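You operate a simulated robot arm through the tools that you are given. There is no shell and no other tool.

You run a simulated robot arm. Do the job below in one go: nothing can be reset, and whatever is moved stays where it is left.

## Task
Take up the slack at the roll-up at tension 3 and leave the drive on AUTO.
Fine: beam down, drum brake off, jog on HAND till the slack reads 0 cm.

It is judged by the outcome, as a careful person would: the job done as asked, and still so three seconds after it is handed in. It fails if anything else is knocked over, pushed out of place, dropped, spilled or broken.

## Robot
A 7-joint arm with a three-finger gripper, fixed in place. Base frame: the origin is at the foot of the arm, x ahead of it, y to its left, z up. Units: mm, degrees, N and s.
With the tool pointing down near the work surface it reaches from about 100 to 840 mm from the base axis. Its first joint turns from -166.0 to 166.0 degrees. Payload 2.94 kg.
The TCP is the grasp point between the finger pads, 30 mm short of the fingertips. In the tool frame z runs along the fingers and y along their closing line. The gripper opens to 132 mm. The gripper's body begins 107 mm behind the TCP.
Orientation is that of the tool frame in the base frame, as [roll, pitch, yaw] about the fixed x, y, z axes, in that order (R = Rz(yaw) Ry(pitch) Rx(roll)). With the fingers straight down and closing along the base's y, the tool's x points along the base's -x, its y along +y and its z along -z.

## Interface
- The arm moves only by the tool drive_tool. Its argument "moves" is one flat list of numbers, 6 for each row, row after row: the shift along the tool's x, y, z in units of 40 mm (1.0 is 40 mm), then the turn, a rotation vector about the tool's x, y, z in units of 8 degrees (1.0 is 8 degrees). In form: [x, y, z, wx, wy, wz, x, y, z, wx, wy, wz, ...]. A call has 1 to 20 rows; each row shifts and turns the commanded pose from where the row before left it, along the tool's axes as they then stand. "grip" is the finger opening in mm, from 0 to 132, set as the call begins (left out, the last holds). A call with a number of a shift or a turn outside -1 to 1 is refused whole. A row lasts 0.2 s, in which the tool goes at most 50 mm and 8.6 degrees; a call with a longer step from one row to the next is refused whole, and so is a gripper value outside its range. Where a pose cannot be reached the arm comes as near as it can. A force on the tool above 90 N (or 10 N above the force at the start of the call, whichever is more), or a blocked arm, ends the call early, and 0.2 s more pass. Each finger halts on what it meets, pressing with about 42 N; the grip force reading is that of the motor and also rises with nothing between the fingers. The clock runs only during rows and for 0.2 s after the last one: add rows that do not move to give the fingers time. The reply holds the time, the measured pose of the TCP, the force on the tool along the base axes, the opening and the grip force, in the units named above and with some noise, with the torque about the TCP (base axes, N m) and any sound that the robot's microphone picked up.
- Cameras (640 x 400 px; columns grow to the right, rows downward): "scene" is fixed at [219.5, -499.3, 1457.6]; the picture's right is [0.55, -0.84, 0.00], its down [-0.47, -0.31, -0.83] and it looks along [0.69, 0.45, -0.56] (base axes); focal length 316 px, centre (320, 200). "wrist" rides on the gripper at [72, 3, -144] in the tool frame; the picture's right is [-0.04, 1.00, 0.00], its down [-0.88, -0.04, -0.48] and it looks along [-0.47, -0.02, 0.88] (tool axes); focal length 256 px, centre (320, 200). There is no depth. A picture from a camera that has moved, and an enlarged one, comes with that camera's place and axes in the base frame and with its lens.
- snapshot(camera): a new picture of that camera. The clock stands still meanwhile.
- slide_trunk(by): slides the trunk up (or, below 0, down) by that many mm; the arm rides with it, the base frame stays. It gives what a move gives, with no picture.
- close_up(camera, box): a new picture of the part [left, top, right, bottom] of that camera's present view, enlarged. The clock stands still meanwhile.
- hand_in(): hands the job in; it is judged then, once.

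Nothing tells you positions but the pictures and the camera data. Unless the task says otherwise, let go and move clear before handing in.

The tools are called after "Request:" as name(argument=value, ...) on one line, values as JSON. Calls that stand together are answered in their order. drive_tool: Moves the arm, as the interface text tells. Its arguments: {"type":"object","properties":{"moves":{"type":"array","items":{"type":"number"}},"grip":{"type":"number"}},"required":["moves"]} The other tools are called the same way: slide_trunk (by) slides the trunk up or down; snapshot (camera) takes a picture; close_up (camera, box) takes an enlarged picture of a part of a camera's view; hand_in () hands the job in.

At the start:

```text
t: 0.0
tcp_pos: [587.3, -28.4, 1248.5]
tcp_rot: [180.0, 0.0, 179.9]
ft_force: [0.6, 0.2, 0.5]
torque: [-0.02, 0.04, -0.07]
grip_width: 132.1
grip_force: 0.1
trunk travel left (down, up): [-350.0, 190.0]
```

scene: 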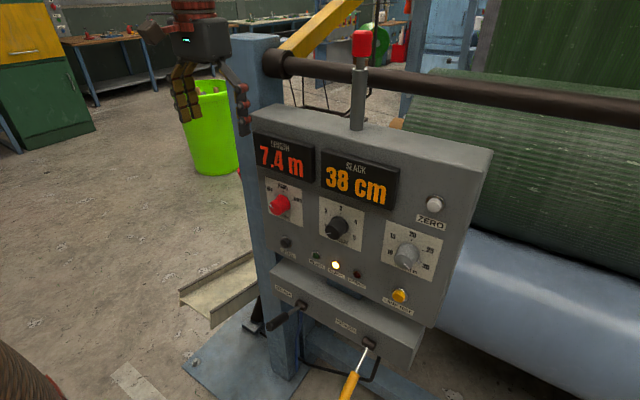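
wrist: 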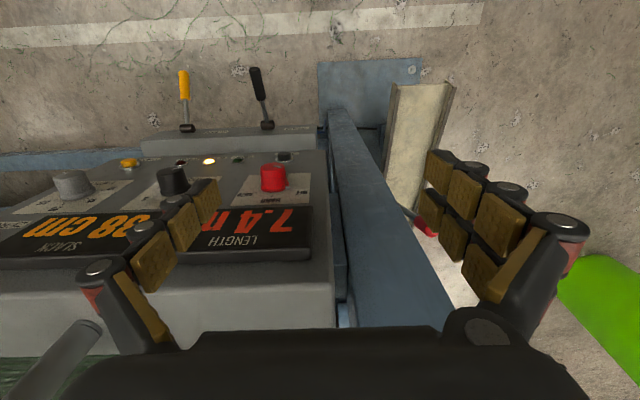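

I see a control panel with LENGTH 7.4 m and SLACK 38 cm displays, three knobs, a yellow button and two levers below. I will look closer before moving.

Request:
close_up(camera="scene", box=[240, 100, 400, 200])

Request:
close_up(camera="scene", box=[240, 170, 400, 270])

Request:
close_up(camera="scene", box=[340, 180, 500, 280])

Request:
close_up(camera="scene", box=[250, 220, 442, 340])

Request:
close_up(camera="scene", box=[250, 280, 442, 400])

Request:
close_up(camera="scene", box=[240, 0, 480, 150])

Request:
close_up(camera="wrist", box=[0, 60, 320, 260])

```text
4.00 times, centred on (320, 150) of scene
camera zoom: at [219.5, -499.3, 1457.6], right [0.55, -0.84, 0.0], down [-0.47, -0.31, -0.83], along [0.69, 0.45, -0.56], focal length 1264 px, centre (320, 400)
```

zoom: 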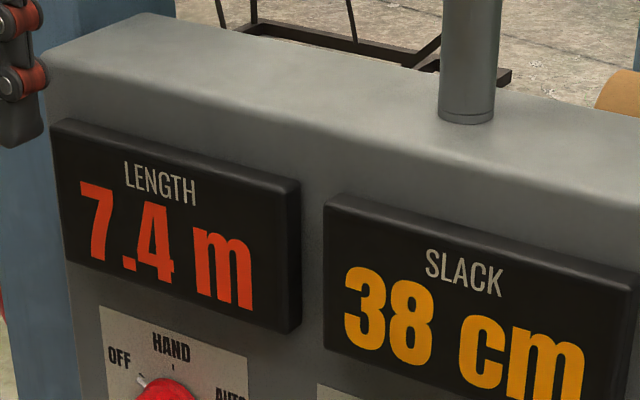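

```text
4.00 times, centred on (320, 220) of scene
camera zoom: at [219.5, -499.3, 1457.6], right [0.55, -0.84, 0.0], down [-0.47, -0.31, -0.83], along [0.69, 0.45, -0.56], focal length 1264 px, centre (320, 120)
```

zoom: 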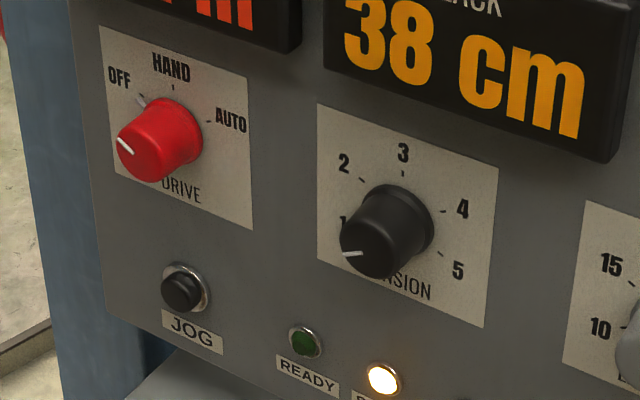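

```text
4.00 times, centred on (420, 230) of scene
camera zoom: at [219.5, -499.3, 1457.6], right [0.55, -0.84, 0.0], down [-0.47, -0.31, -0.83], along [0.69, 0.45, -0.56], focal length 1264 px, centre (-80, 80)
```

zoom: 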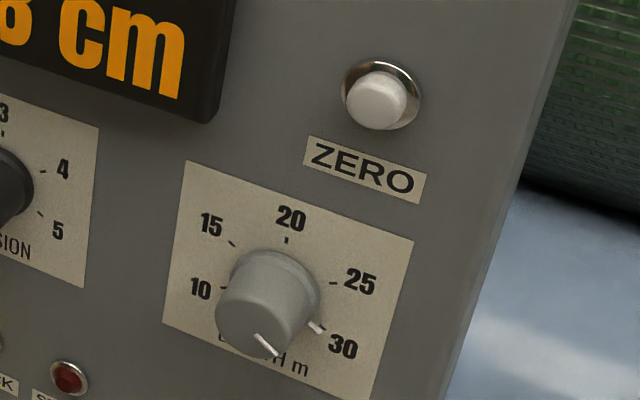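

```text
3.33 times, centred on (346, 280) of scene
camera zoom: at [219.5, -499.3, 1457.6], right [0.55, -0.84, 0.0], down [-0.47, -0.31, -0.83], along [0.69, 0.45, -0.56], focal length 1053 px, centre (233, -67)
```

zoom: 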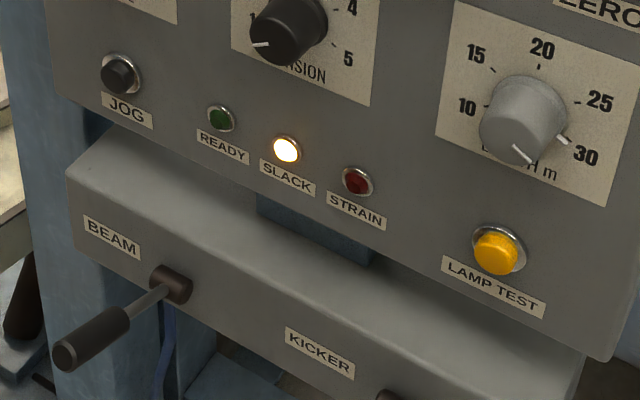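

```text
3.33 times, centred on (346, 340) of scene
camera zoom: at [219.5, -499.3, 1457.6], right [0.55, -0.84, 0.0], down [-0.47, -0.31, -0.83], along [0.69, 0.45, -0.56], focal length 1053 px, centre (233, -267)
```

zoom: 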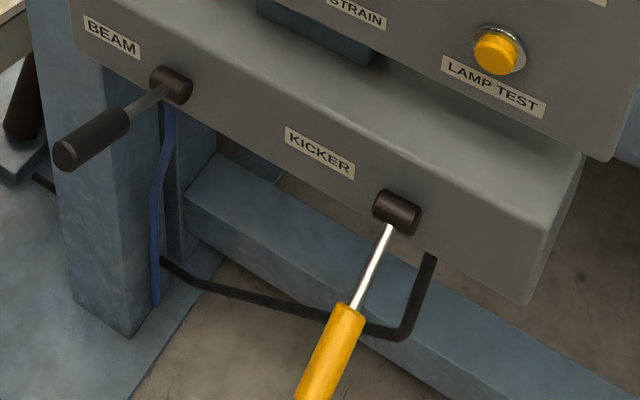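

```text
2.67 times, centred on (360, 75) of scene
camera zoom: at [219.5, -499.3, 1457.6], right [0.55, -0.84, 0.0], down [-0.47, -0.31, -0.83], along [0.69, 0.45, -0.56], focal length 843 px, centre (213, 533)
```

zoom: 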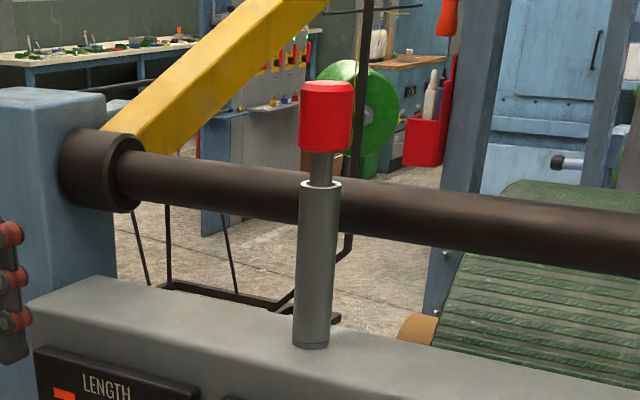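

```text
2.00 times, centred on (160, 160) of wrist
camera zoom: at [516.2, -26.0, 1392.4], right [0.04, 1.0, 0.0], down [0.88, -0.04, 0.48], along [0.47, -0.02, -0.88], focal length 512 px, centre (640, 280)
```

zoom: 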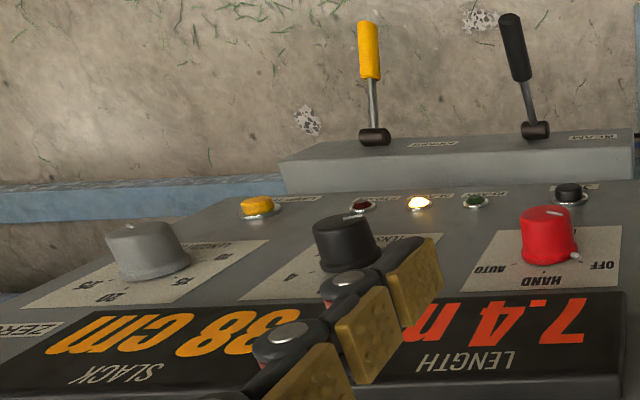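

The panel faces the robot at about x = 670–690: DRIVE knob near (662,-101,1043), TENSION near (662,-251,1043), JOG near (671,-100,917) and the BEAM lever pivot near (646,-161,745), lever raised. I don't know yet which part is the drum brake, so I back off, turn the tool level and look further.

Request:
drive_tool(moves=[1, 0, 0, 0, 0, 0, 1, 0, 0, 0, 0, 0, 1, 0, 0, 0, 0, 0, 1, 0, 0, 0, 0, 0, 0, 0, 0, 0, -1, 0, 0, 0, 0, 0, -1, 0, 0, 0, 0, 0, -1, 0, 0, 0, 0, 0, -1, 0])

Request:
close_up(camera="scene", box=[170, 240, 330, 340])

Request:
close_up(camera="scene", box=[340, 0, 440, 140])

Request:
snapshot(camera="wrist")

Request:
snapshot(camera="scene")

```text
t: 1.8
tcp_pos: [427.9, -28.2, 1249.2]
tcp_rot: [-179.9, 32.2, -180.0]
ft_force: [-0.1, 0.8, -1.1]
torque: [0.01, 0.02, 0.05]
grip_width: 131.9
grip_force: 0.1
trunk travel left (down, up): [-350.0, 190.0]
```

```text
4.00 times, centred on (250, 290) of scene
camera zoom: at [219.5, -499.3, 1457.6], right [0.55, -0.84, 0.0], down [-0.47, -0.31, -0.83], along [0.69, 0.45, -0.56], focal length 1264 px, centre (600, -160)
```

zoom: 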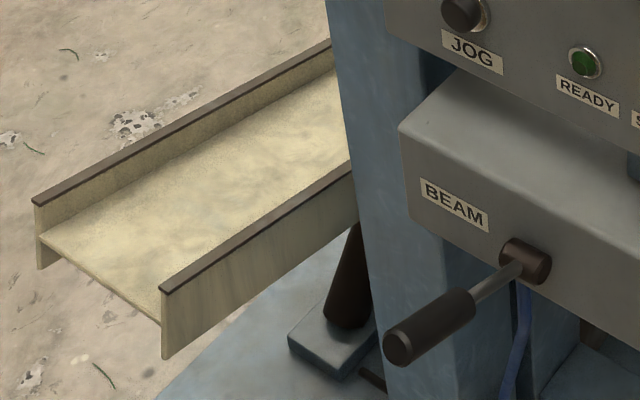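

```text
2.86 times, centred on (390, 70) of scene
camera zoom: at [219.5, -499.3, 1457.6], right [0.55, -0.84, 0.0], down [-0.47, -0.31, -0.83], along [0.69, 0.45, -0.56], focal length 903 px, centre (120, 571)
```

zoom: 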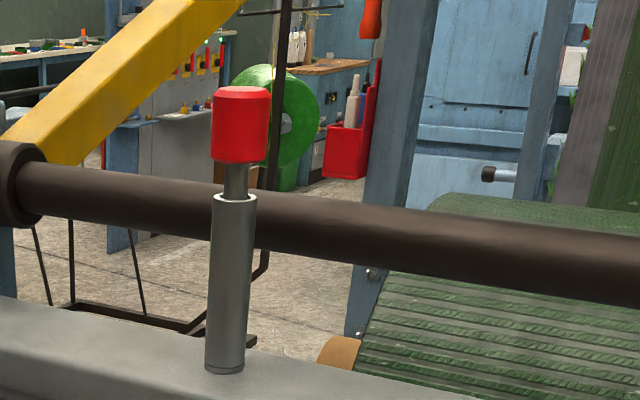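

```text
taken
camera wrist: at [290.1, -25.3, 1332.6], right [0.04, 1.0, 0.02], down [0.49, -0.04, 0.87], along [0.87, -0.02, -0.49], focal length 256 px, centre (320, 200)
```

wrist: 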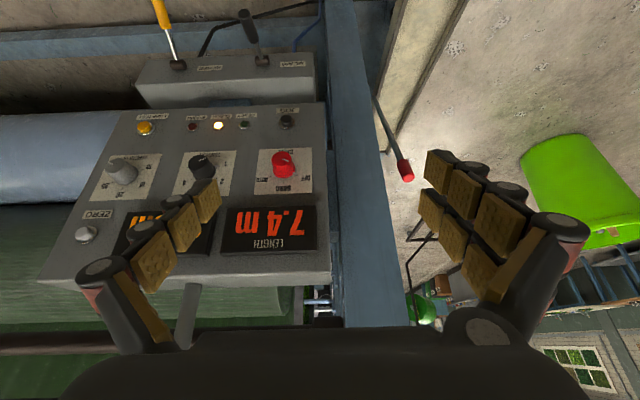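

```text
taken
```

scene: 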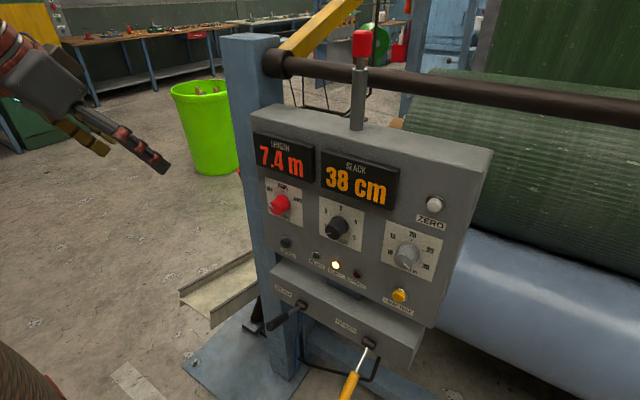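

A red-tipped rod shows to the left of the post, which could be the drum brake. I take a closer look.

Request:
close_up(camera="wrist", box=[330, 60, 450, 200])

Request:
close_up(camera="wrist", box=[280, 180, 440, 330])

Request:
close_up(camera="wrist", box=[100, 0, 340, 140])

Request:
close_up(camera="scene", box=[220, 30, 320, 130])

```text
2.86 times, centred on (390, 130) of wrist
camera zoom: at [290.1, -25.3, 1332.6], right [0.04, 1.0, 0.02], down [0.49, -0.04, 0.87], along [0.87, -0.02, -0.49], focal length 731 px, centre (120, 400)
```

zoom: 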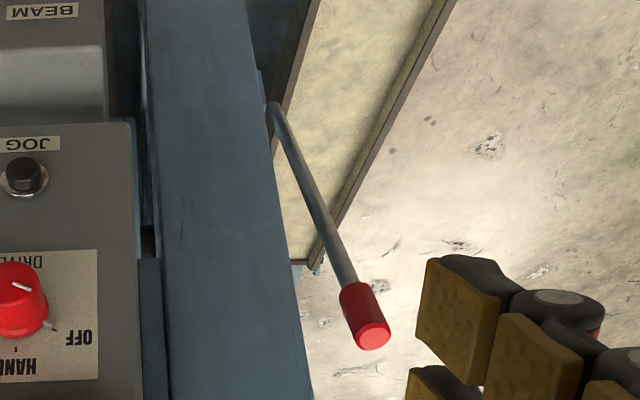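

```text
2.67 times, centred on (360, 255) of wrist
camera zoom: at [290.1, -25.3, 1332.6], right [0.04, 1.0, 0.02], down [0.49, -0.04, 0.87], along [0.87, -0.02, -0.49], focal length 683 px, centre (213, 53)
```

zoom: 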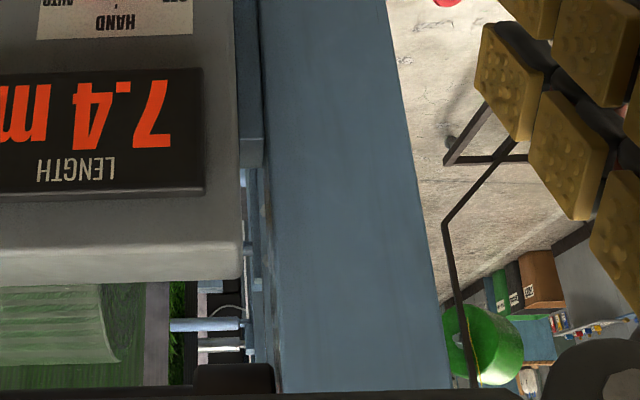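

```text
2.67 times, centred on (220, 70) of wrist
camera zoom: at [290.1, -25.3, 1332.6], right [0.04, 1.0, 0.02], down [0.49, -0.04, 0.87], along [0.87, -0.02, -0.49], focal length 683 px, centre (587, 547)
```

zoom: 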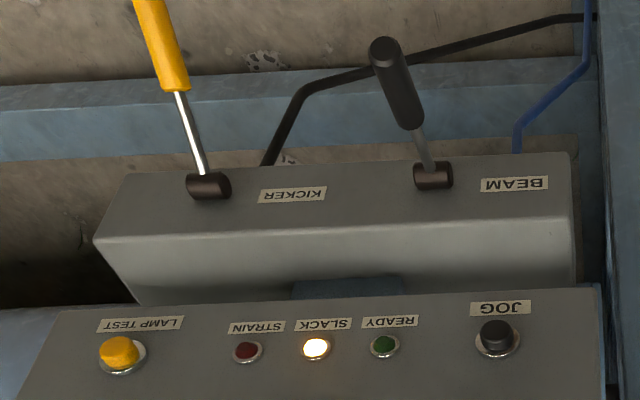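

```text
4.00 times, centred on (270, 80) of scene
camera zoom: at [219.5, -499.3, 1457.6], right [0.55, -0.84, 0.0], down [-0.47, -0.31, -0.83], along [0.69, 0.45, -0.56], focal length 1264 px, centre (520, 680)
```

zoom: 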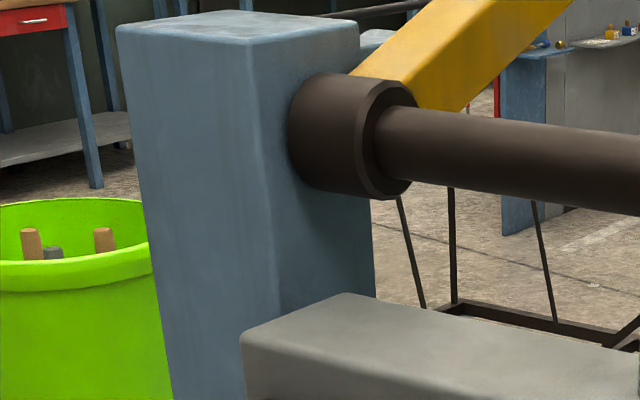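

The red-handled lever on the left side of the post is most likely the brake. I move left to look at it and at its markings.

Request:
drive_tool(moves=[0, 1, 0, 0, 0, 0, 0, 1, 0, 0, 0, 0, 0, 1, 0, 0, 0, 0, 0, 1, 0, 0, 0, 0, 0, 1, 0, 0, 0, 0, 0, 1, 0, 0, 0, 0, 0, 1, 0, 0, 0, 0, 1, 0, 0, 0, 0, 0, 1, 0, 0, 0, 0, 0, 1, 0, 0, 0, 0, 0])

Request:
snapshot(camera="wrist")

```text
t: 4.0
tcp_pos: [324.7, 251.8, 1185.3]
tcp_rot: [179.9, 32.0, 179.9]
ft_force: [0.1, 0.2, 0.2]
torque: [-0.01, 0.03, 0.02]
grip_width: 131.9
grip_force: 0.1
trunk travel left (down, up): [-350.0, 190.0]
```

```text
taken
camera wrist: at [188.0, 254.5, 1269.3], right [0.04, 1.0, 0.02], down [0.49, -0.04, 0.87], along [0.87, -0.02, -0.49], focal length 256 px, centre (320, 200)
```

wrist: 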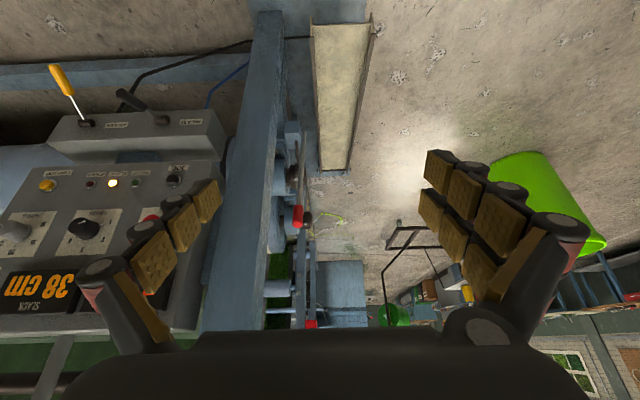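

Request:
close_up(camera="wrist", box=[210, 80, 370, 220])

Request:
close_up(camera="wrist", box=[210, 200, 370, 335])

```text
2.86 times, centred on (290, 150) of wrist
camera zoom: at [188.0, 254.5, 1269.3], right [0.04, 1.0, 0.02], down [0.49, -0.04, 0.87], along [0.87, -0.02, -0.49], focal length 731 px, centre (406, 343)
```

zoom: 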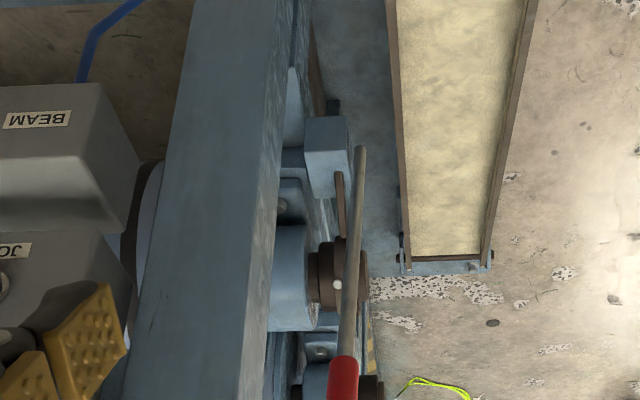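

```text
2.96 times, centred on (290, 268) of wrist
camera zoom: at [188.0, 254.5, 1269.3], right [0.04, 1.0, 0.02], down [0.49, -0.04, 0.87], along [0.87, -0.02, -0.49], focal length 758 px, centre (409, 0)
```

zoom: 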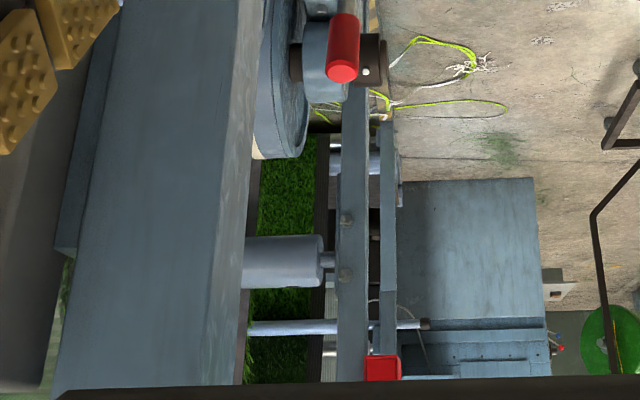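

Request:
drive_tool(moves=[0, 1, 0, 0, 0, 0, 0, 1, 0, 0, 0, 0, 0, 1, 0, 0, 0, 0, 0, 1, 0, 0, 0, 0, 0, 1, 0, 0, 0, 0, 0, 0, 0, 0.53, 0, 0.848, 0, 0, 0, 0.53, 0, 0.848, 0, 0, 0, 0.53, 0, 0.848, 0, 0, 0, 0.53, 0, 0.848, 0, 0, 0, 0.53, 0, 0.848])

Request:
snapshot(camera="wrist")

```text
t: 6.2
tcp_pos: [327.5, 452.4, 1183.8]
tcp_rot: [-179.9, 32.0, 139.8]
ft_force: [0.0, 0.2, -0.4]
torque: [-0.06, 0.01, 0.0]
grip_width: 131.7
grip_force: 0.1
trunk travel left (down, up): [-350.0, 190.0]
```

```text
taken
camera wrist: at [223.8, 542.9, 1267.9], right [0.67, 0.74, 0.02], down [0.35, -0.35, 0.87], along [0.65, -0.58, -0.49], focal length 256 px, centre (320, 200)
```

wrist: 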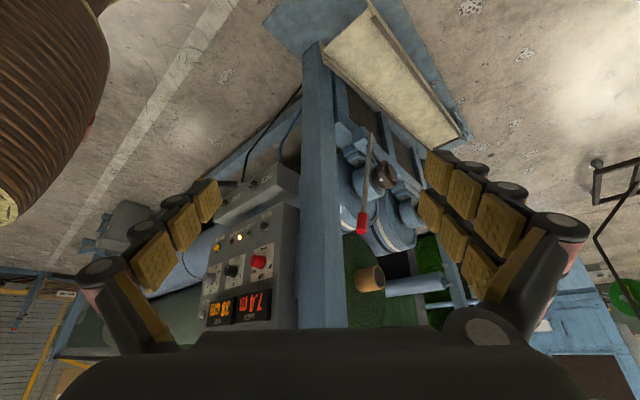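

Request:
close_up(camera="wrist", box=[300, 110, 440, 250])

Request:
close_up(camera="wrist", box=[190, 150, 320, 330])

Request:
close_up(camera="wrist", box=[320, 200, 480, 330])

```text
2.86 times, centred on (370, 180) of wrist
camera zoom: at [223.8, 542.9, 1267.9], right [0.67, 0.74, 0.02], down [0.35, -0.35, 0.87], along [0.65, -0.58, -0.49], focal length 731 px, centre (177, 257)
```

zoom: 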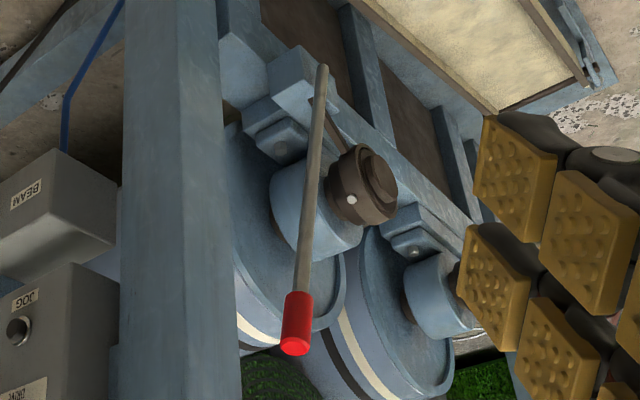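

```text
2.22 times, centred on (255, 240) of wrist
camera zoom: at [223.8, 542.9, 1267.9], right [0.67, 0.74, 0.02], down [0.35, -0.35, 0.87], along [0.65, -0.58, -0.49], focal length 569 px, centre (464, 111)
```

zoom: 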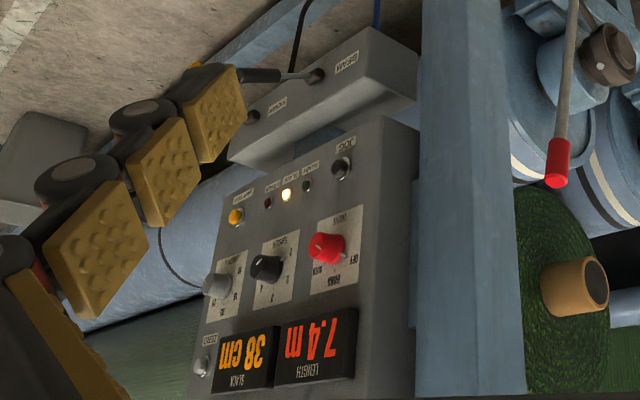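

```text
3.08 times, centred on (400, 265) of wrist
camera zoom: at [223.8, 542.9, 1267.9], right [0.67, 0.74, 0.02], down [0.35, -0.35, 0.87], along [0.65, -0.58, -0.49], focal length 788 px, centre (74, 0)
```

zoom: 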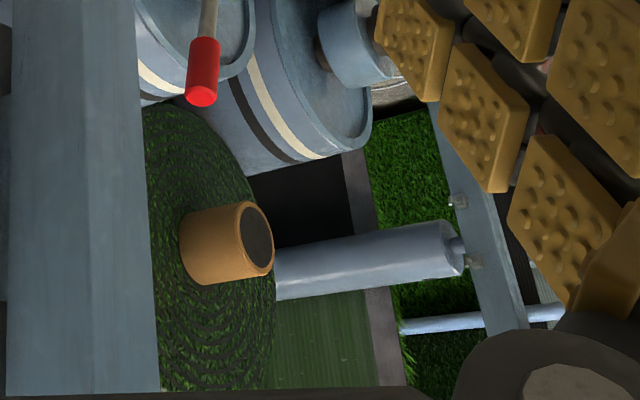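

The red-gripped rod runs from about (966,175,507) up to (801,180,989), beside the front drum's hub. I go closer to its side to look for markings and its pivot.

Request:
drive_tool(moves=[-0.103, 0.41, 0.944, 0, 0, 0, -0.103, 0.41, 0.944, 0, 0, 0, -0.103, 0.41, 0.944, 0, 0, 0, -0.103, 0.41, 0.944, 0, 0, 0, -0.103, 0.41, 0.944, 0, 0, 0, -0.103, 0.41, 0.944, 0, 0, 0, -0.103, 0.41, 0.944, 0, 0, 0, -0.103, 0.41, 0.944, 0, 0, 0, -0.103, 0.41, 0.944, 0, 0, 0, 0, 0, 0, 0.53, 0, 0.848, 0, 0, 0, 0.53, 0, 0.848, 0, 0, 0, 0.53, 0, 0.848])

Request:
snapshot(camera="wrist")

Request:
snapshot(camera="scene")

```text
t: 8.8
tcp_pos: [583.8, 429.0, 915.4]
tcp_rot: [-180.0, 32.0, 115.9]
ft_force: [-1.0, 0.2, -0.5]
torque: [0.03, 0.02, -0.04]
grip_width: 132.1
grip_force: 0.1
trunk travel left (down, up): [-350.0, 190.0]
```

```text
taken
camera wrist: at [526.2, 553.4, 998.6], right [0.91, 0.4, 0.02], down [0.18, -0.46, 0.87], along [0.36, -0.79, -0.49], focal length 256 px, centre (320, 200)
```

wrist: 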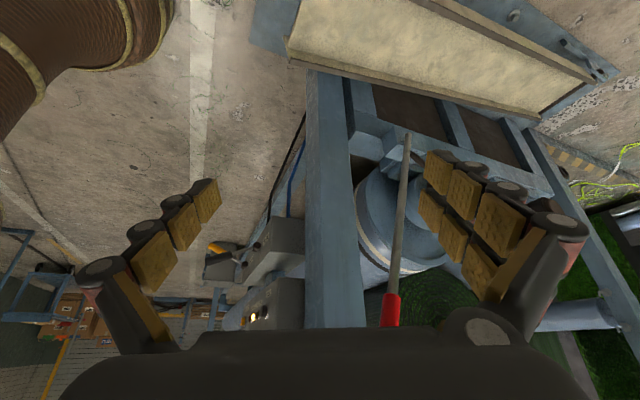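

```text
taken
```

scene: 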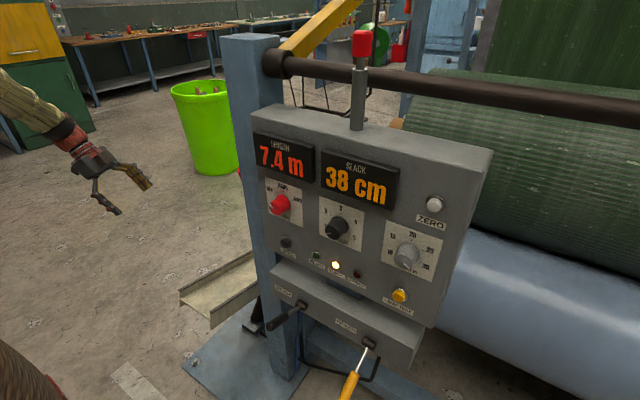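

Request:
close_up(camera="wrist", box=[300, 90, 460, 230])

Request:
drive_tool(moves=[0, 1, 0, 0, 0, 0, 0, 1, 0, 0, 0, 0, 0, 0.5, 0, 0, 0, 0])

Request:
close_up(camera="wrist", box=[220, 60, 430, 240])

Request:
close_up(camera="wrist", box=[220, 200, 430, 340])

```text
2.86 times, centred on (380, 160) of wrist
camera zoom: at [526.2, 553.4, 998.6], right [0.91, 0.4, 0.02], down [0.18, -0.46, 0.87], along [0.36, -0.79, -0.49], focal length 731 px, centre (149, 314)
```

zoom: 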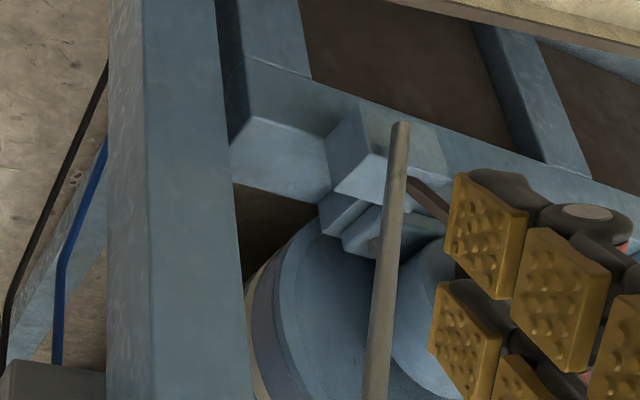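

```text
t: 9.6
tcp_pos: [672.9, 471.6, 915.5]
tcp_rot: [-179.9, 32.0, 116.1]
ft_force: [-0.4, -0.8, -0.6]
torque: [-0.01, 0.03, 0.02]
grip_width: 132.0
grip_force: 0.0
trunk travel left (down, up): [-350.0, 190.0]
```

```text
2.22 times, centred on (325, 150) of wrist
camera zoom: at [615.7, 596.3, 999.1], right [0.91, 0.41, 0.02], down [0.18, -0.46, 0.87], along [0.36, -0.79, -0.49], focal length 569 px, centre (309, 311)
```

zoom: 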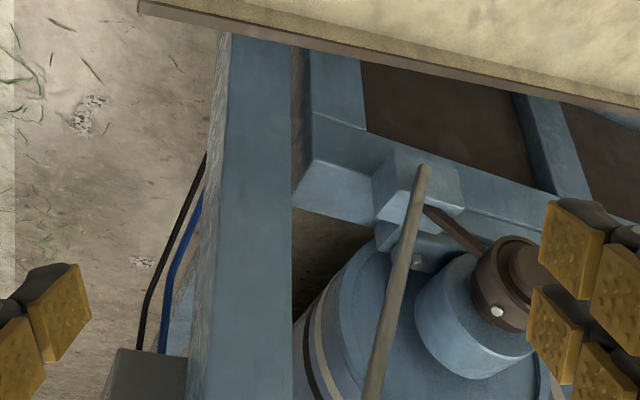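

```text
2.86 times, centred on (325, 270) of wrist
camera zoom: at [615.7, 596.3, 999.1], right [0.91, 0.41, 0.02], down [0.18, -0.46, 0.87], along [0.36, -0.79, -0.49], focal length 731 px, centre (306, 0)
```

zoom: 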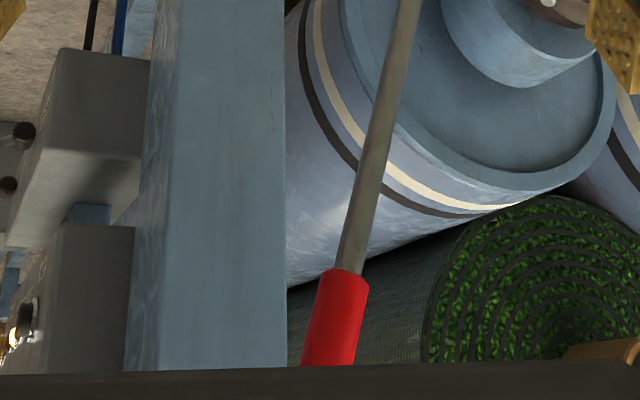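

Request:
close_up(camera="wrist", box=[330, 90, 430, 180])

Request:
drive_tool(moves=[0, 1, 0, 0, 0, 0, 0, 1, 0, 0, 0, 0, 0, 0.5, 0, 0, 0, 0, 0, 0, 0, 0, -1, 0])

Request:
snapshot(camera="wrist")

Request:
close_up(camera="wrist", box=[220, 60, 430, 240])

```text
4.44 times, centred on (380, 135) of wrist
camera zoom: at [615.7, 596.3, 999.1], right [0.91, 0.41, 0.02], down [0.18, -0.46, 0.87], along [0.36, -0.79, -0.49], focal length 1138 px, centre (53, 489)
```

zoom: 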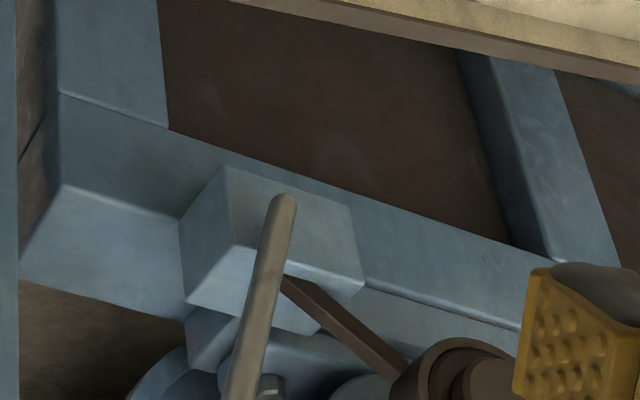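

```text
t: 10.6
tcp_pos: [689.2, 461.4, 925.1]
tcp_rot: [179.9, 40.0, 115.8]
ft_force: [-0.5, 0.7, 0.6]
torque: [0.04, -0.01, 0.02]
grip_width: 131.9
grip_force: 0.0
out of reach, approached as far as the arm can: row 1, 2, 3, 4
trunk travel left (down, up): [-350.0, 190.0]
```

```text
taken
camera wrist: at [626.6, 595.2, 989.1], right [0.91, 0.41, 0.03], down [0.13, -0.35, 0.93], along [0.39, -0.84, -0.37], focal length 256 px, centre (320, 200)
```

wrist: 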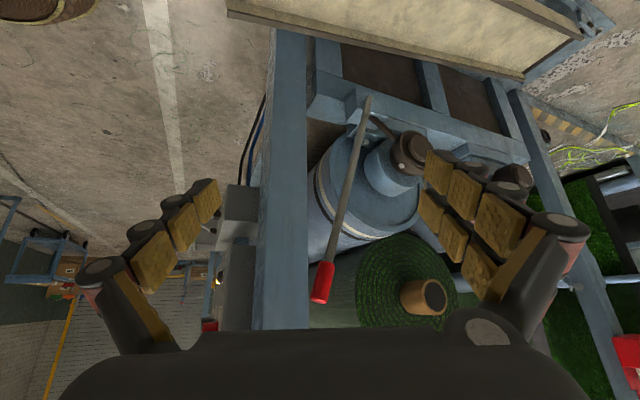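

```text
2.22 times, centred on (325, 150) of wrist
camera zoom: at [626.6, 595.2, 989.1], right [0.91, 0.41, 0.03], down [0.13, -0.35, 0.93], along [0.39, -0.84, -0.37], focal length 569 px, centre (309, 311)
```

zoom: 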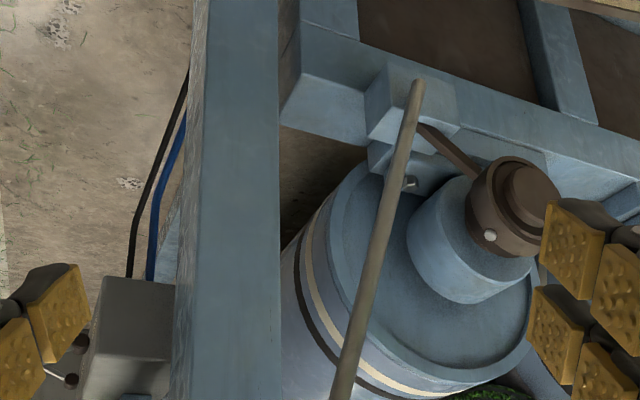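

Nothing on the brake lever is labelled, so I will judge it by feel and by the lamps later. I go first to the BEAM lever, retreating with the tool pointed down.

Request:
drive_tool(moves=[-0.408, -0.892, -0.202, 0, 0, 0, -0.408, -0.892, -0.202, 0, 0, 0, -0.408, -0.892, -0.202, 0, 0, 0, -0.408, -0.892, -0.202, 0, 0, 0, -0.408, -0.892, -0.202, 0, 0, 0, -0.408, -0.892, -0.202, 0, 0, 0, -0.408, -0.892, -0.202, 0, 0, 0, -0.408, -0.892, -0.202, 0, 0, 0, -0.408, -0.892, -0.202, 0, 0, 0, 0, 0, 0, -0.643, 0, -0.766, 0, 0, 0, -0.643, 0, -0.766, 0, 0, 0, -0.643, 0, -0.766, 0, 0, 0, -0.643, 0, -0.766, 0, 0, 0, -0.643, 0, -0.766, 0, 0, 0, -0.643, 0, -0.766, 0, 0, 0, -0.643, 0, -0.766, 0, 0, 0, -0.643, 0, -0.766], grip=0)

```text
t: 14.2
tcp_pos: [427.4, 262.7, 1075.9]
tcp_rot: [-179.9, 40.0, -179.8]
ft_force: [0.4, 0.0, -0.1]
torque: [0.04, -0.01, -0.01]
grip_width: 0.0
grip_force: 28.7
trunk travel left (down, up): [-350.0, 190.0]
```

Request:
drive_tool(moves=[0, -1, 0, 0, 1, 0, 0, -1, 0, 0, 1, 0, 0, -1, 0, 0, 1, 0, 0, -1, 0, 0, 1, 0, 0, -1, 0, 0, 1, 0, 0, -1, 0, 0, 0, 0, 0, -1, 0, 0, 0, 0, 0, -1, 0, 0, 0, 0, 0, -1, 0, 0, 0, 0, 0, -1, 0, 0, 0, 0, 0, -0.65, 0, 0, 0, 0])

Request:
snapshot(camera="wrist")

Request:
snapshot(camera="scene")

```text
t: 16.6
tcp_pos: [428.3, -163.3, 1073.7]
tcp_rot: [-179.9, -0.1, 179.9]
ft_force: [0.2, 0.5, -0.8]
torque: [-0.03, -0.05, -0.03]
grip_width: 0.0
grip_force: 28.8
trunk travel left (down, up): [-350.0, 190.0]
```

```text
taken
camera wrist: at [357.0, -160.8, 1218.5], right [0.04, 1.0, 0.0], down [0.88, -0.04, 0.48], along [0.47, -0.02, -0.88], focal length 256 px, centre (320, 200)
```

wrist: 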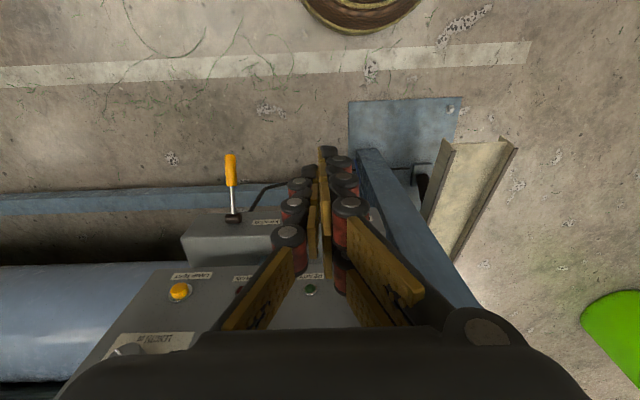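

```text
taken
```

scene: 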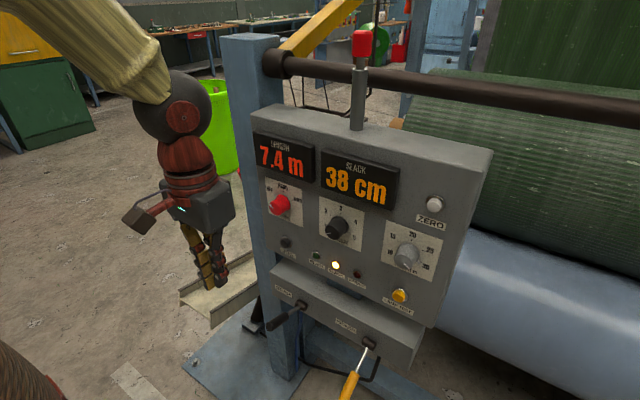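

I move the closed fingers over the middle of the BEAM lever's handle.

Request:
drive_tool(moves=[-0.975, 0, 0, 0, 0, 0, -0.975, 0, 0, 0, 0, 0, -0.975, 0, 0, 0, 0, 0, 0, 0, 1, 0, 0, 0, 0, 0, 1, 0, 0, 0, 0, 0, 1, 0, 0, 0, 0, 0, 1, 0, 0, 0, 0, 0, 0.8, 0, 0, 0])

Request:
snapshot(camera="wrist")

Request:
close_up(camera="scene", box=[180, 200, 420, 400])

```text
t: 18.4
tcp_pos: [546.6, -163.4, 882.6]
tcp_rot: [-179.9, 0.0, -179.9]
ft_force: [0.0, 0.3, 0.6]
torque: [-0.01, 0.03, -0.03]
grip_width: 0.1
grip_force: 28.8
trunk travel left (down, up): [-350.0, 190.0]
```

```text
taken
camera wrist: at [473.3, -160.2, 1026.3], right [0.04, 1.0, 0.0], down [0.88, -0.04, 0.48], along [0.48, -0.02, -0.88], focal length 256 px, centre (320, 200)
```

wrist: 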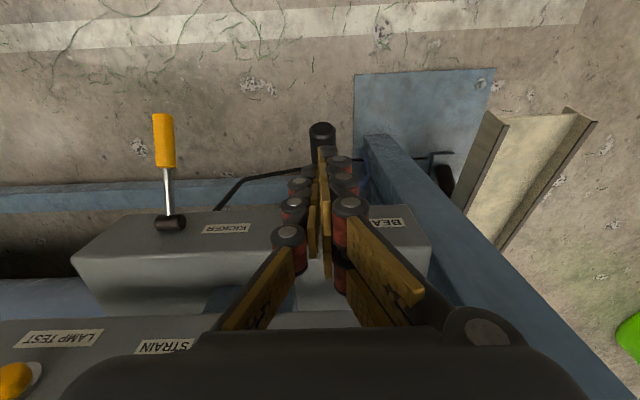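

```text
2.00 times, centred on (300, 300) of scene
camera zoom: at [219.5, -499.3, 1457.6], right [0.55, -0.84, 0.0], down [-0.47, -0.31, -0.83], along [0.69, 0.45, -0.56], focal length 632 px, centre (360, 0)
```

zoom: 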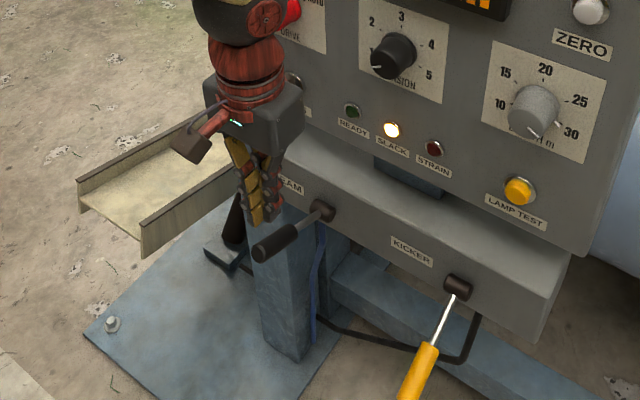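

Request:
drive_tool(moves=[0, 0, 0.4, 0, 0, 0, 0, 0, 0.4, 0, 0, 0, 0, 0, 0.4, 0, 0, 0, 0, 0, 0.3, 0, 0, 0])

Request:
snapshot(camera="wrist")

Request:
close_up(camera="scene", box=[220, 240, 380, 360])

```text
t: 19.4
tcp_pos: [546.0, -164.2, 823.1]
tcp_rot: [-179.9, 0.0, -180.0]
ft_force: [1.3, 0.0, 0.2]
torque: [0.0, 0.01, 0.01]
grip_width: 0.1
grip_force: 28.6
trunk travel left (down, up): [-350.0, 190.0]
```

```text
taken
camera wrist: at [473.8, -160.9, 967.3], right [0.04, 1.0, 0.0], down [0.88, -0.04, 0.48], along [0.48, -0.02, -0.88], focal length 256 px, centre (320, 200)
```

wrist: 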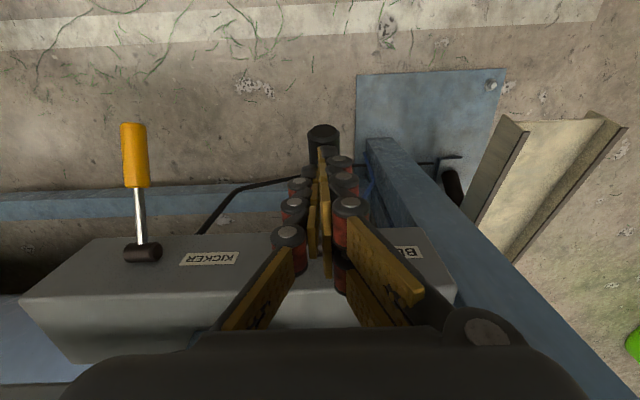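

```text
3.33 times, centred on (300, 300) of scene
camera zoom: at [219.5, -499.3, 1457.6], right [0.55, -0.84, 0.0], down [-0.47, -0.31, -0.83], along [0.69, 0.45, -0.56], focal length 1053 px, centre (387, -133)
```

zoom: 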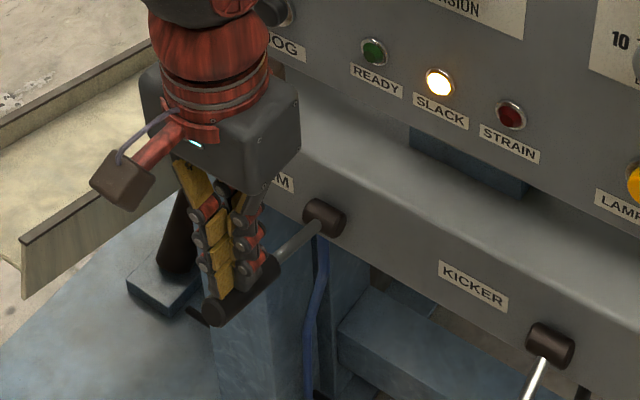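

Request:
drive_tool(moves=[0, 0, 0.25, 0, 0, 0, 0, 0, 0.25, 0, 0, 0, 0, 0, 0.25, 0, 0, 0, 0, 0, 0.25, 0, 0, 0, 0, 0, 0.25, 0, 0, 0])

Request:
close_up(camera="scene", box=[220, 240, 380, 360])

```text
t: 20.6
tcp_pos: [544.6, -163.6, 773.1]
tcp_rot: [179.9, -0.1, 180.0]
ft_force: [0.1, 0.3, 0.1]
torque: [-0.03, -0.02, 0.0]
grip_width: 0.2
grip_force: 28.6
trunk travel left (down, up): [-350.0, 190.0]
```

```text
3.33 times, centred on (300, 300) of scene
camera zoom: at [219.5, -499.3, 1457.6], right [0.55, -0.84, 0.0], down [-0.47, -0.31, -0.83], along [0.69, 0.45, -0.56], focal length 1053 px, centre (387, -133)
```

zoom: 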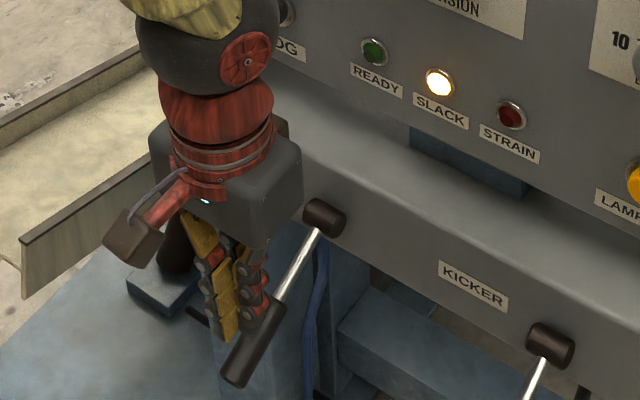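

Request:
drive_tool(moves=[0, 0, 0.25, 0, 0, 0, 0, 0, 0.25, 0, 0, 0, 0, 0, 0.25, 0, 0, 0])

Request:
snapshot(camera="scene")

Request:
close_up(camera="scene", box=[220, 240, 420, 400])

```text
t: 21.4
tcp_pos: [545.2, -165.0, 750.3]
tcp_rot: [-179.9, 0.5, -180.0]
ft_force: [-18.7, 7.5, 67.5]
torque: [0.49, -0.99, 0.0]
grip_width: 0.2
grip_force: 28.8
trunk travel left (down, up): [-350.0, 190.0]
```

```text
taken
```

scene: 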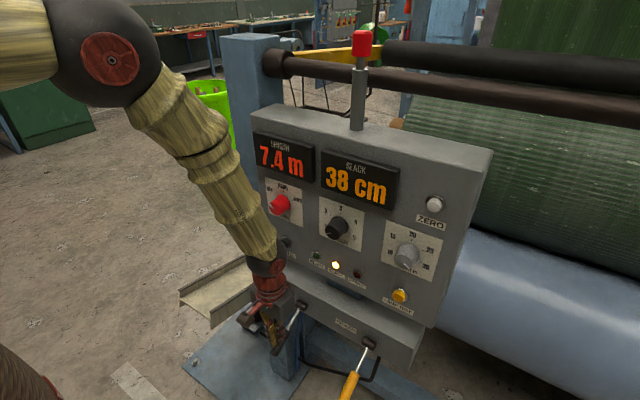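

```text
2.50 times, centred on (320, 320) of scene
camera zoom: at [219.5, -499.3, 1457.6], right [0.55, -0.84, 0.0], down [-0.47, -0.31, -0.83], along [0.69, 0.45, -0.56], focal length 790 px, centre (320, -100)
```

zoom: 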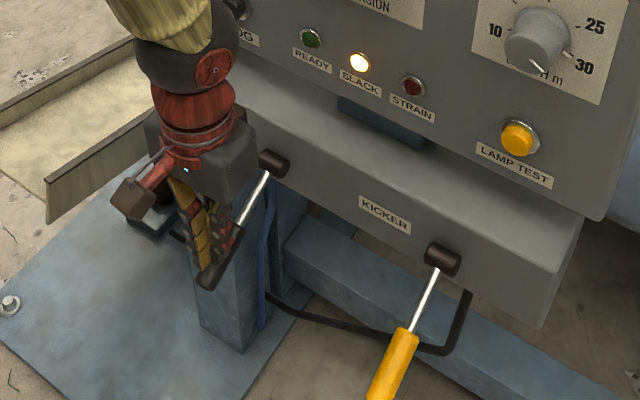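

The beam is swinging down and the lever is now against its lower stop. I lift off and watch the beam.

Request:
drive_tool(moves=[0, 0, -0.5, 0, 0, 0, 0, 0, -1, 0, 0, 0, 0, 0, -1, 0, 0, 0, 0, 0, -1, 0, 0, 0, 0, 0, -1, 0, 0, 0, 0.8, 0, -0.5, 0, 0, 0, 1, 0, 0, 0, 0, 0, 1, 0, 0, 0, 0, 0, 1, 0, 0, 0, 0, 0, 0, 0, 0, 0, 0, 0, 0, 0, 0, 0, 0, 0, 0, 0, 0, 0, 0, 0])

Request:
snapshot(camera="scene")

Request:
close_up(camera="scene", box=[220, 240, 420, 400])

```text
t: 24.0
tcp_pos: [394.3, -162.2, 943.8]
tcp_rot: [180.0, 0.0, -179.9]
ft_force: [0.1, 0.0, 0.0]
torque: [-0.03, -0.04, 0.03]
grip_width: 0.0
grip_force: 28.3
trunk travel left (down, up): [-350.0, 190.0]
```

```text
taken
```

scene: 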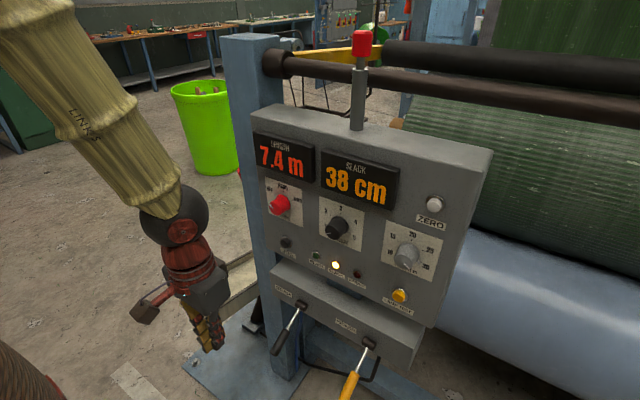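

```text
2.50 times, centred on (320, 320) of scene
camera zoom: at [219.5, -499.3, 1457.6], right [0.55, -0.84, 0.0], down [-0.47, -0.31, -0.83], along [0.69, 0.45, -0.56], focal length 790 px, centre (320, -100)
```

zoom: 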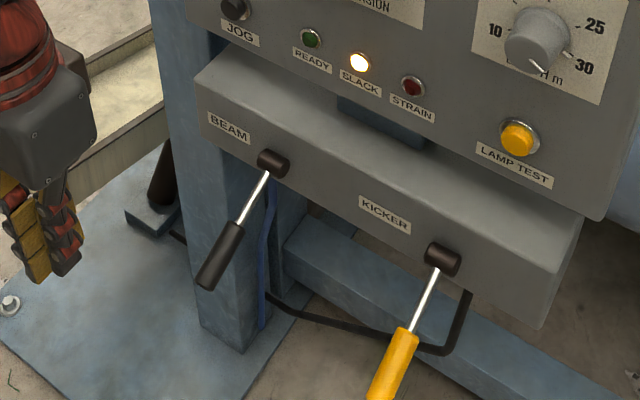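

Request:
close_up(camera="scene", box=[240, 20, 480, 150])

Request:
drive_tool(moves=[0, 0, 0, 0, 0, 0, 0, 0, 0, 0, 0, 0, 0, 0, 0, 0, 0, 0, 0, 0, 0, 0, 0, 0, 0, 0, 0, 0, 0, 0])

Request:
snapshot(camera="scene")

```text
2.67 times, centred on (360, 85) of scene
camera zoom: at [219.5, -499.3, 1457.6], right [0.55, -0.84, 0.0], down [-0.47, -0.31, -0.83], along [0.69, 0.45, -0.56], focal length 843 px, centre (213, 507)
```

zoom: 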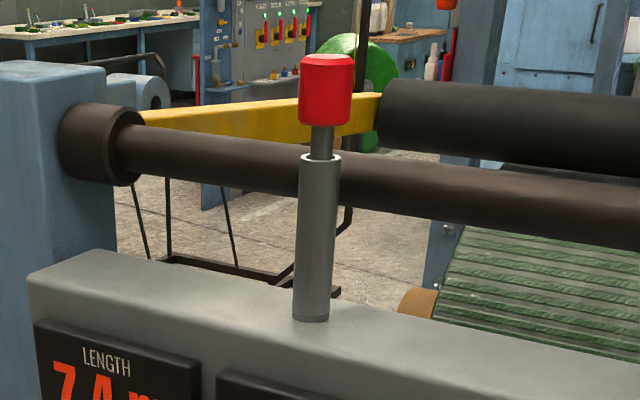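

```text
t: 25.2
tcp_pos: [393.2, -162.4, 943.2]
tcp_rot: [180.0, 0.0, 179.9]
ft_force: [0.0, -0.6, 0.6]
torque: [-0.01, -0.02, -0.01]
grip_width: 0.0
grip_force: 28.5
trunk travel left (down, up): [-350.0, 190.0]
```

```text
taken
```

scene: 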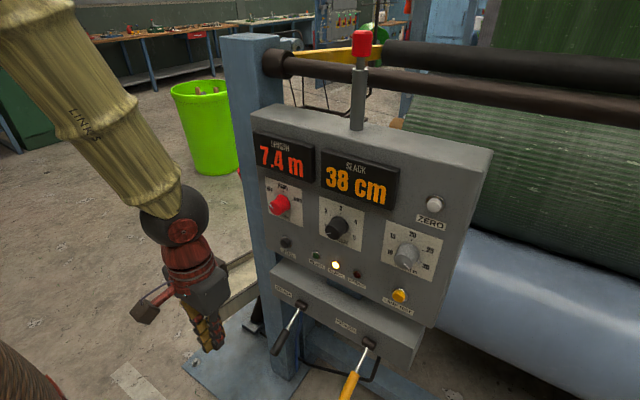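

The beam has stopped with its arms nearly level. Next is the brake lever: I swing the tool level on its left-side line at y ≈ 178, fingers opened part way.

Request:
drive_tool(moves=[0, 0.95, 0, 0, -1, 0, 0, 0.95, 0, 0, -1, 0, 0, 0.95, 0, 0, -1, 0, 0, 0.95, 0, 0, -1, 0, 0, 0.95, 0, 0, -1, 0, 0, 0.95, 0, 0, -1, 0, 0, 0.95, 0, 0, -1, 0, 0, 0.95, 0, 0, -1, 0, 0, 0.95, 0, 0, -1, 0, 0, 0, 0, 0, -1, 0, 0, 0, 0, 0, -1, 0], grip=70)

Request:
snapshot(camera="wrist")

Request:
snapshot(camera="scene")

```text
t: 27.8
tcp_pos: [441.0, -26.3, 1172.6]
tcp_rot: [125.8, 86.8, 127.6]
ft_force: [-0.2, 0.6, -0.2]
torque: [0.0, -0.01, -0.01]
grip_width: 70.1
grip_force: 0.0
out of reach, approached as far as the arm can: row 3, 4, 5, 6, 7, 8, 9, 10, 11
trunk travel left (down, up): [-350.0, 190.0]
stopped in row 11: the arm was blocked; the commanded pose is now the measured one
```

```text
taken
camera wrist: at [295.4, -24.6, 1104.5], right [-0.03, 1.0, 0.09], down [-0.44, -0.09, 0.89], along [0.9, -0.01, 0.44], focal length 256 px, centre (320, 200)
```

wrist: 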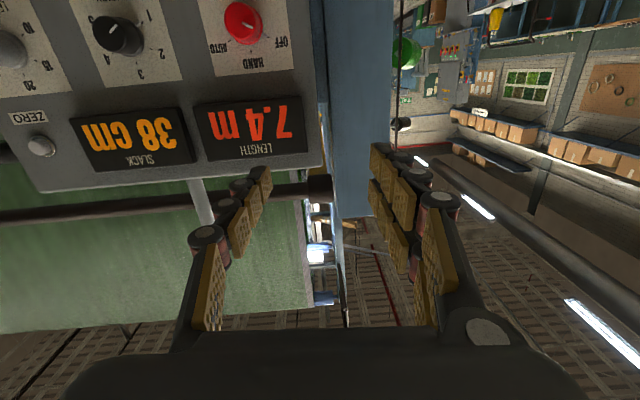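

```text
taken
```

scene: 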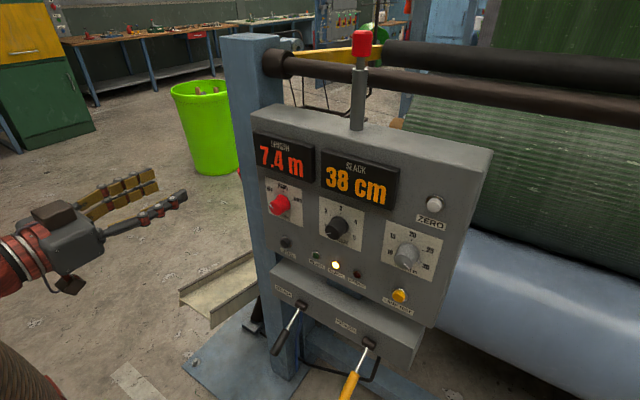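

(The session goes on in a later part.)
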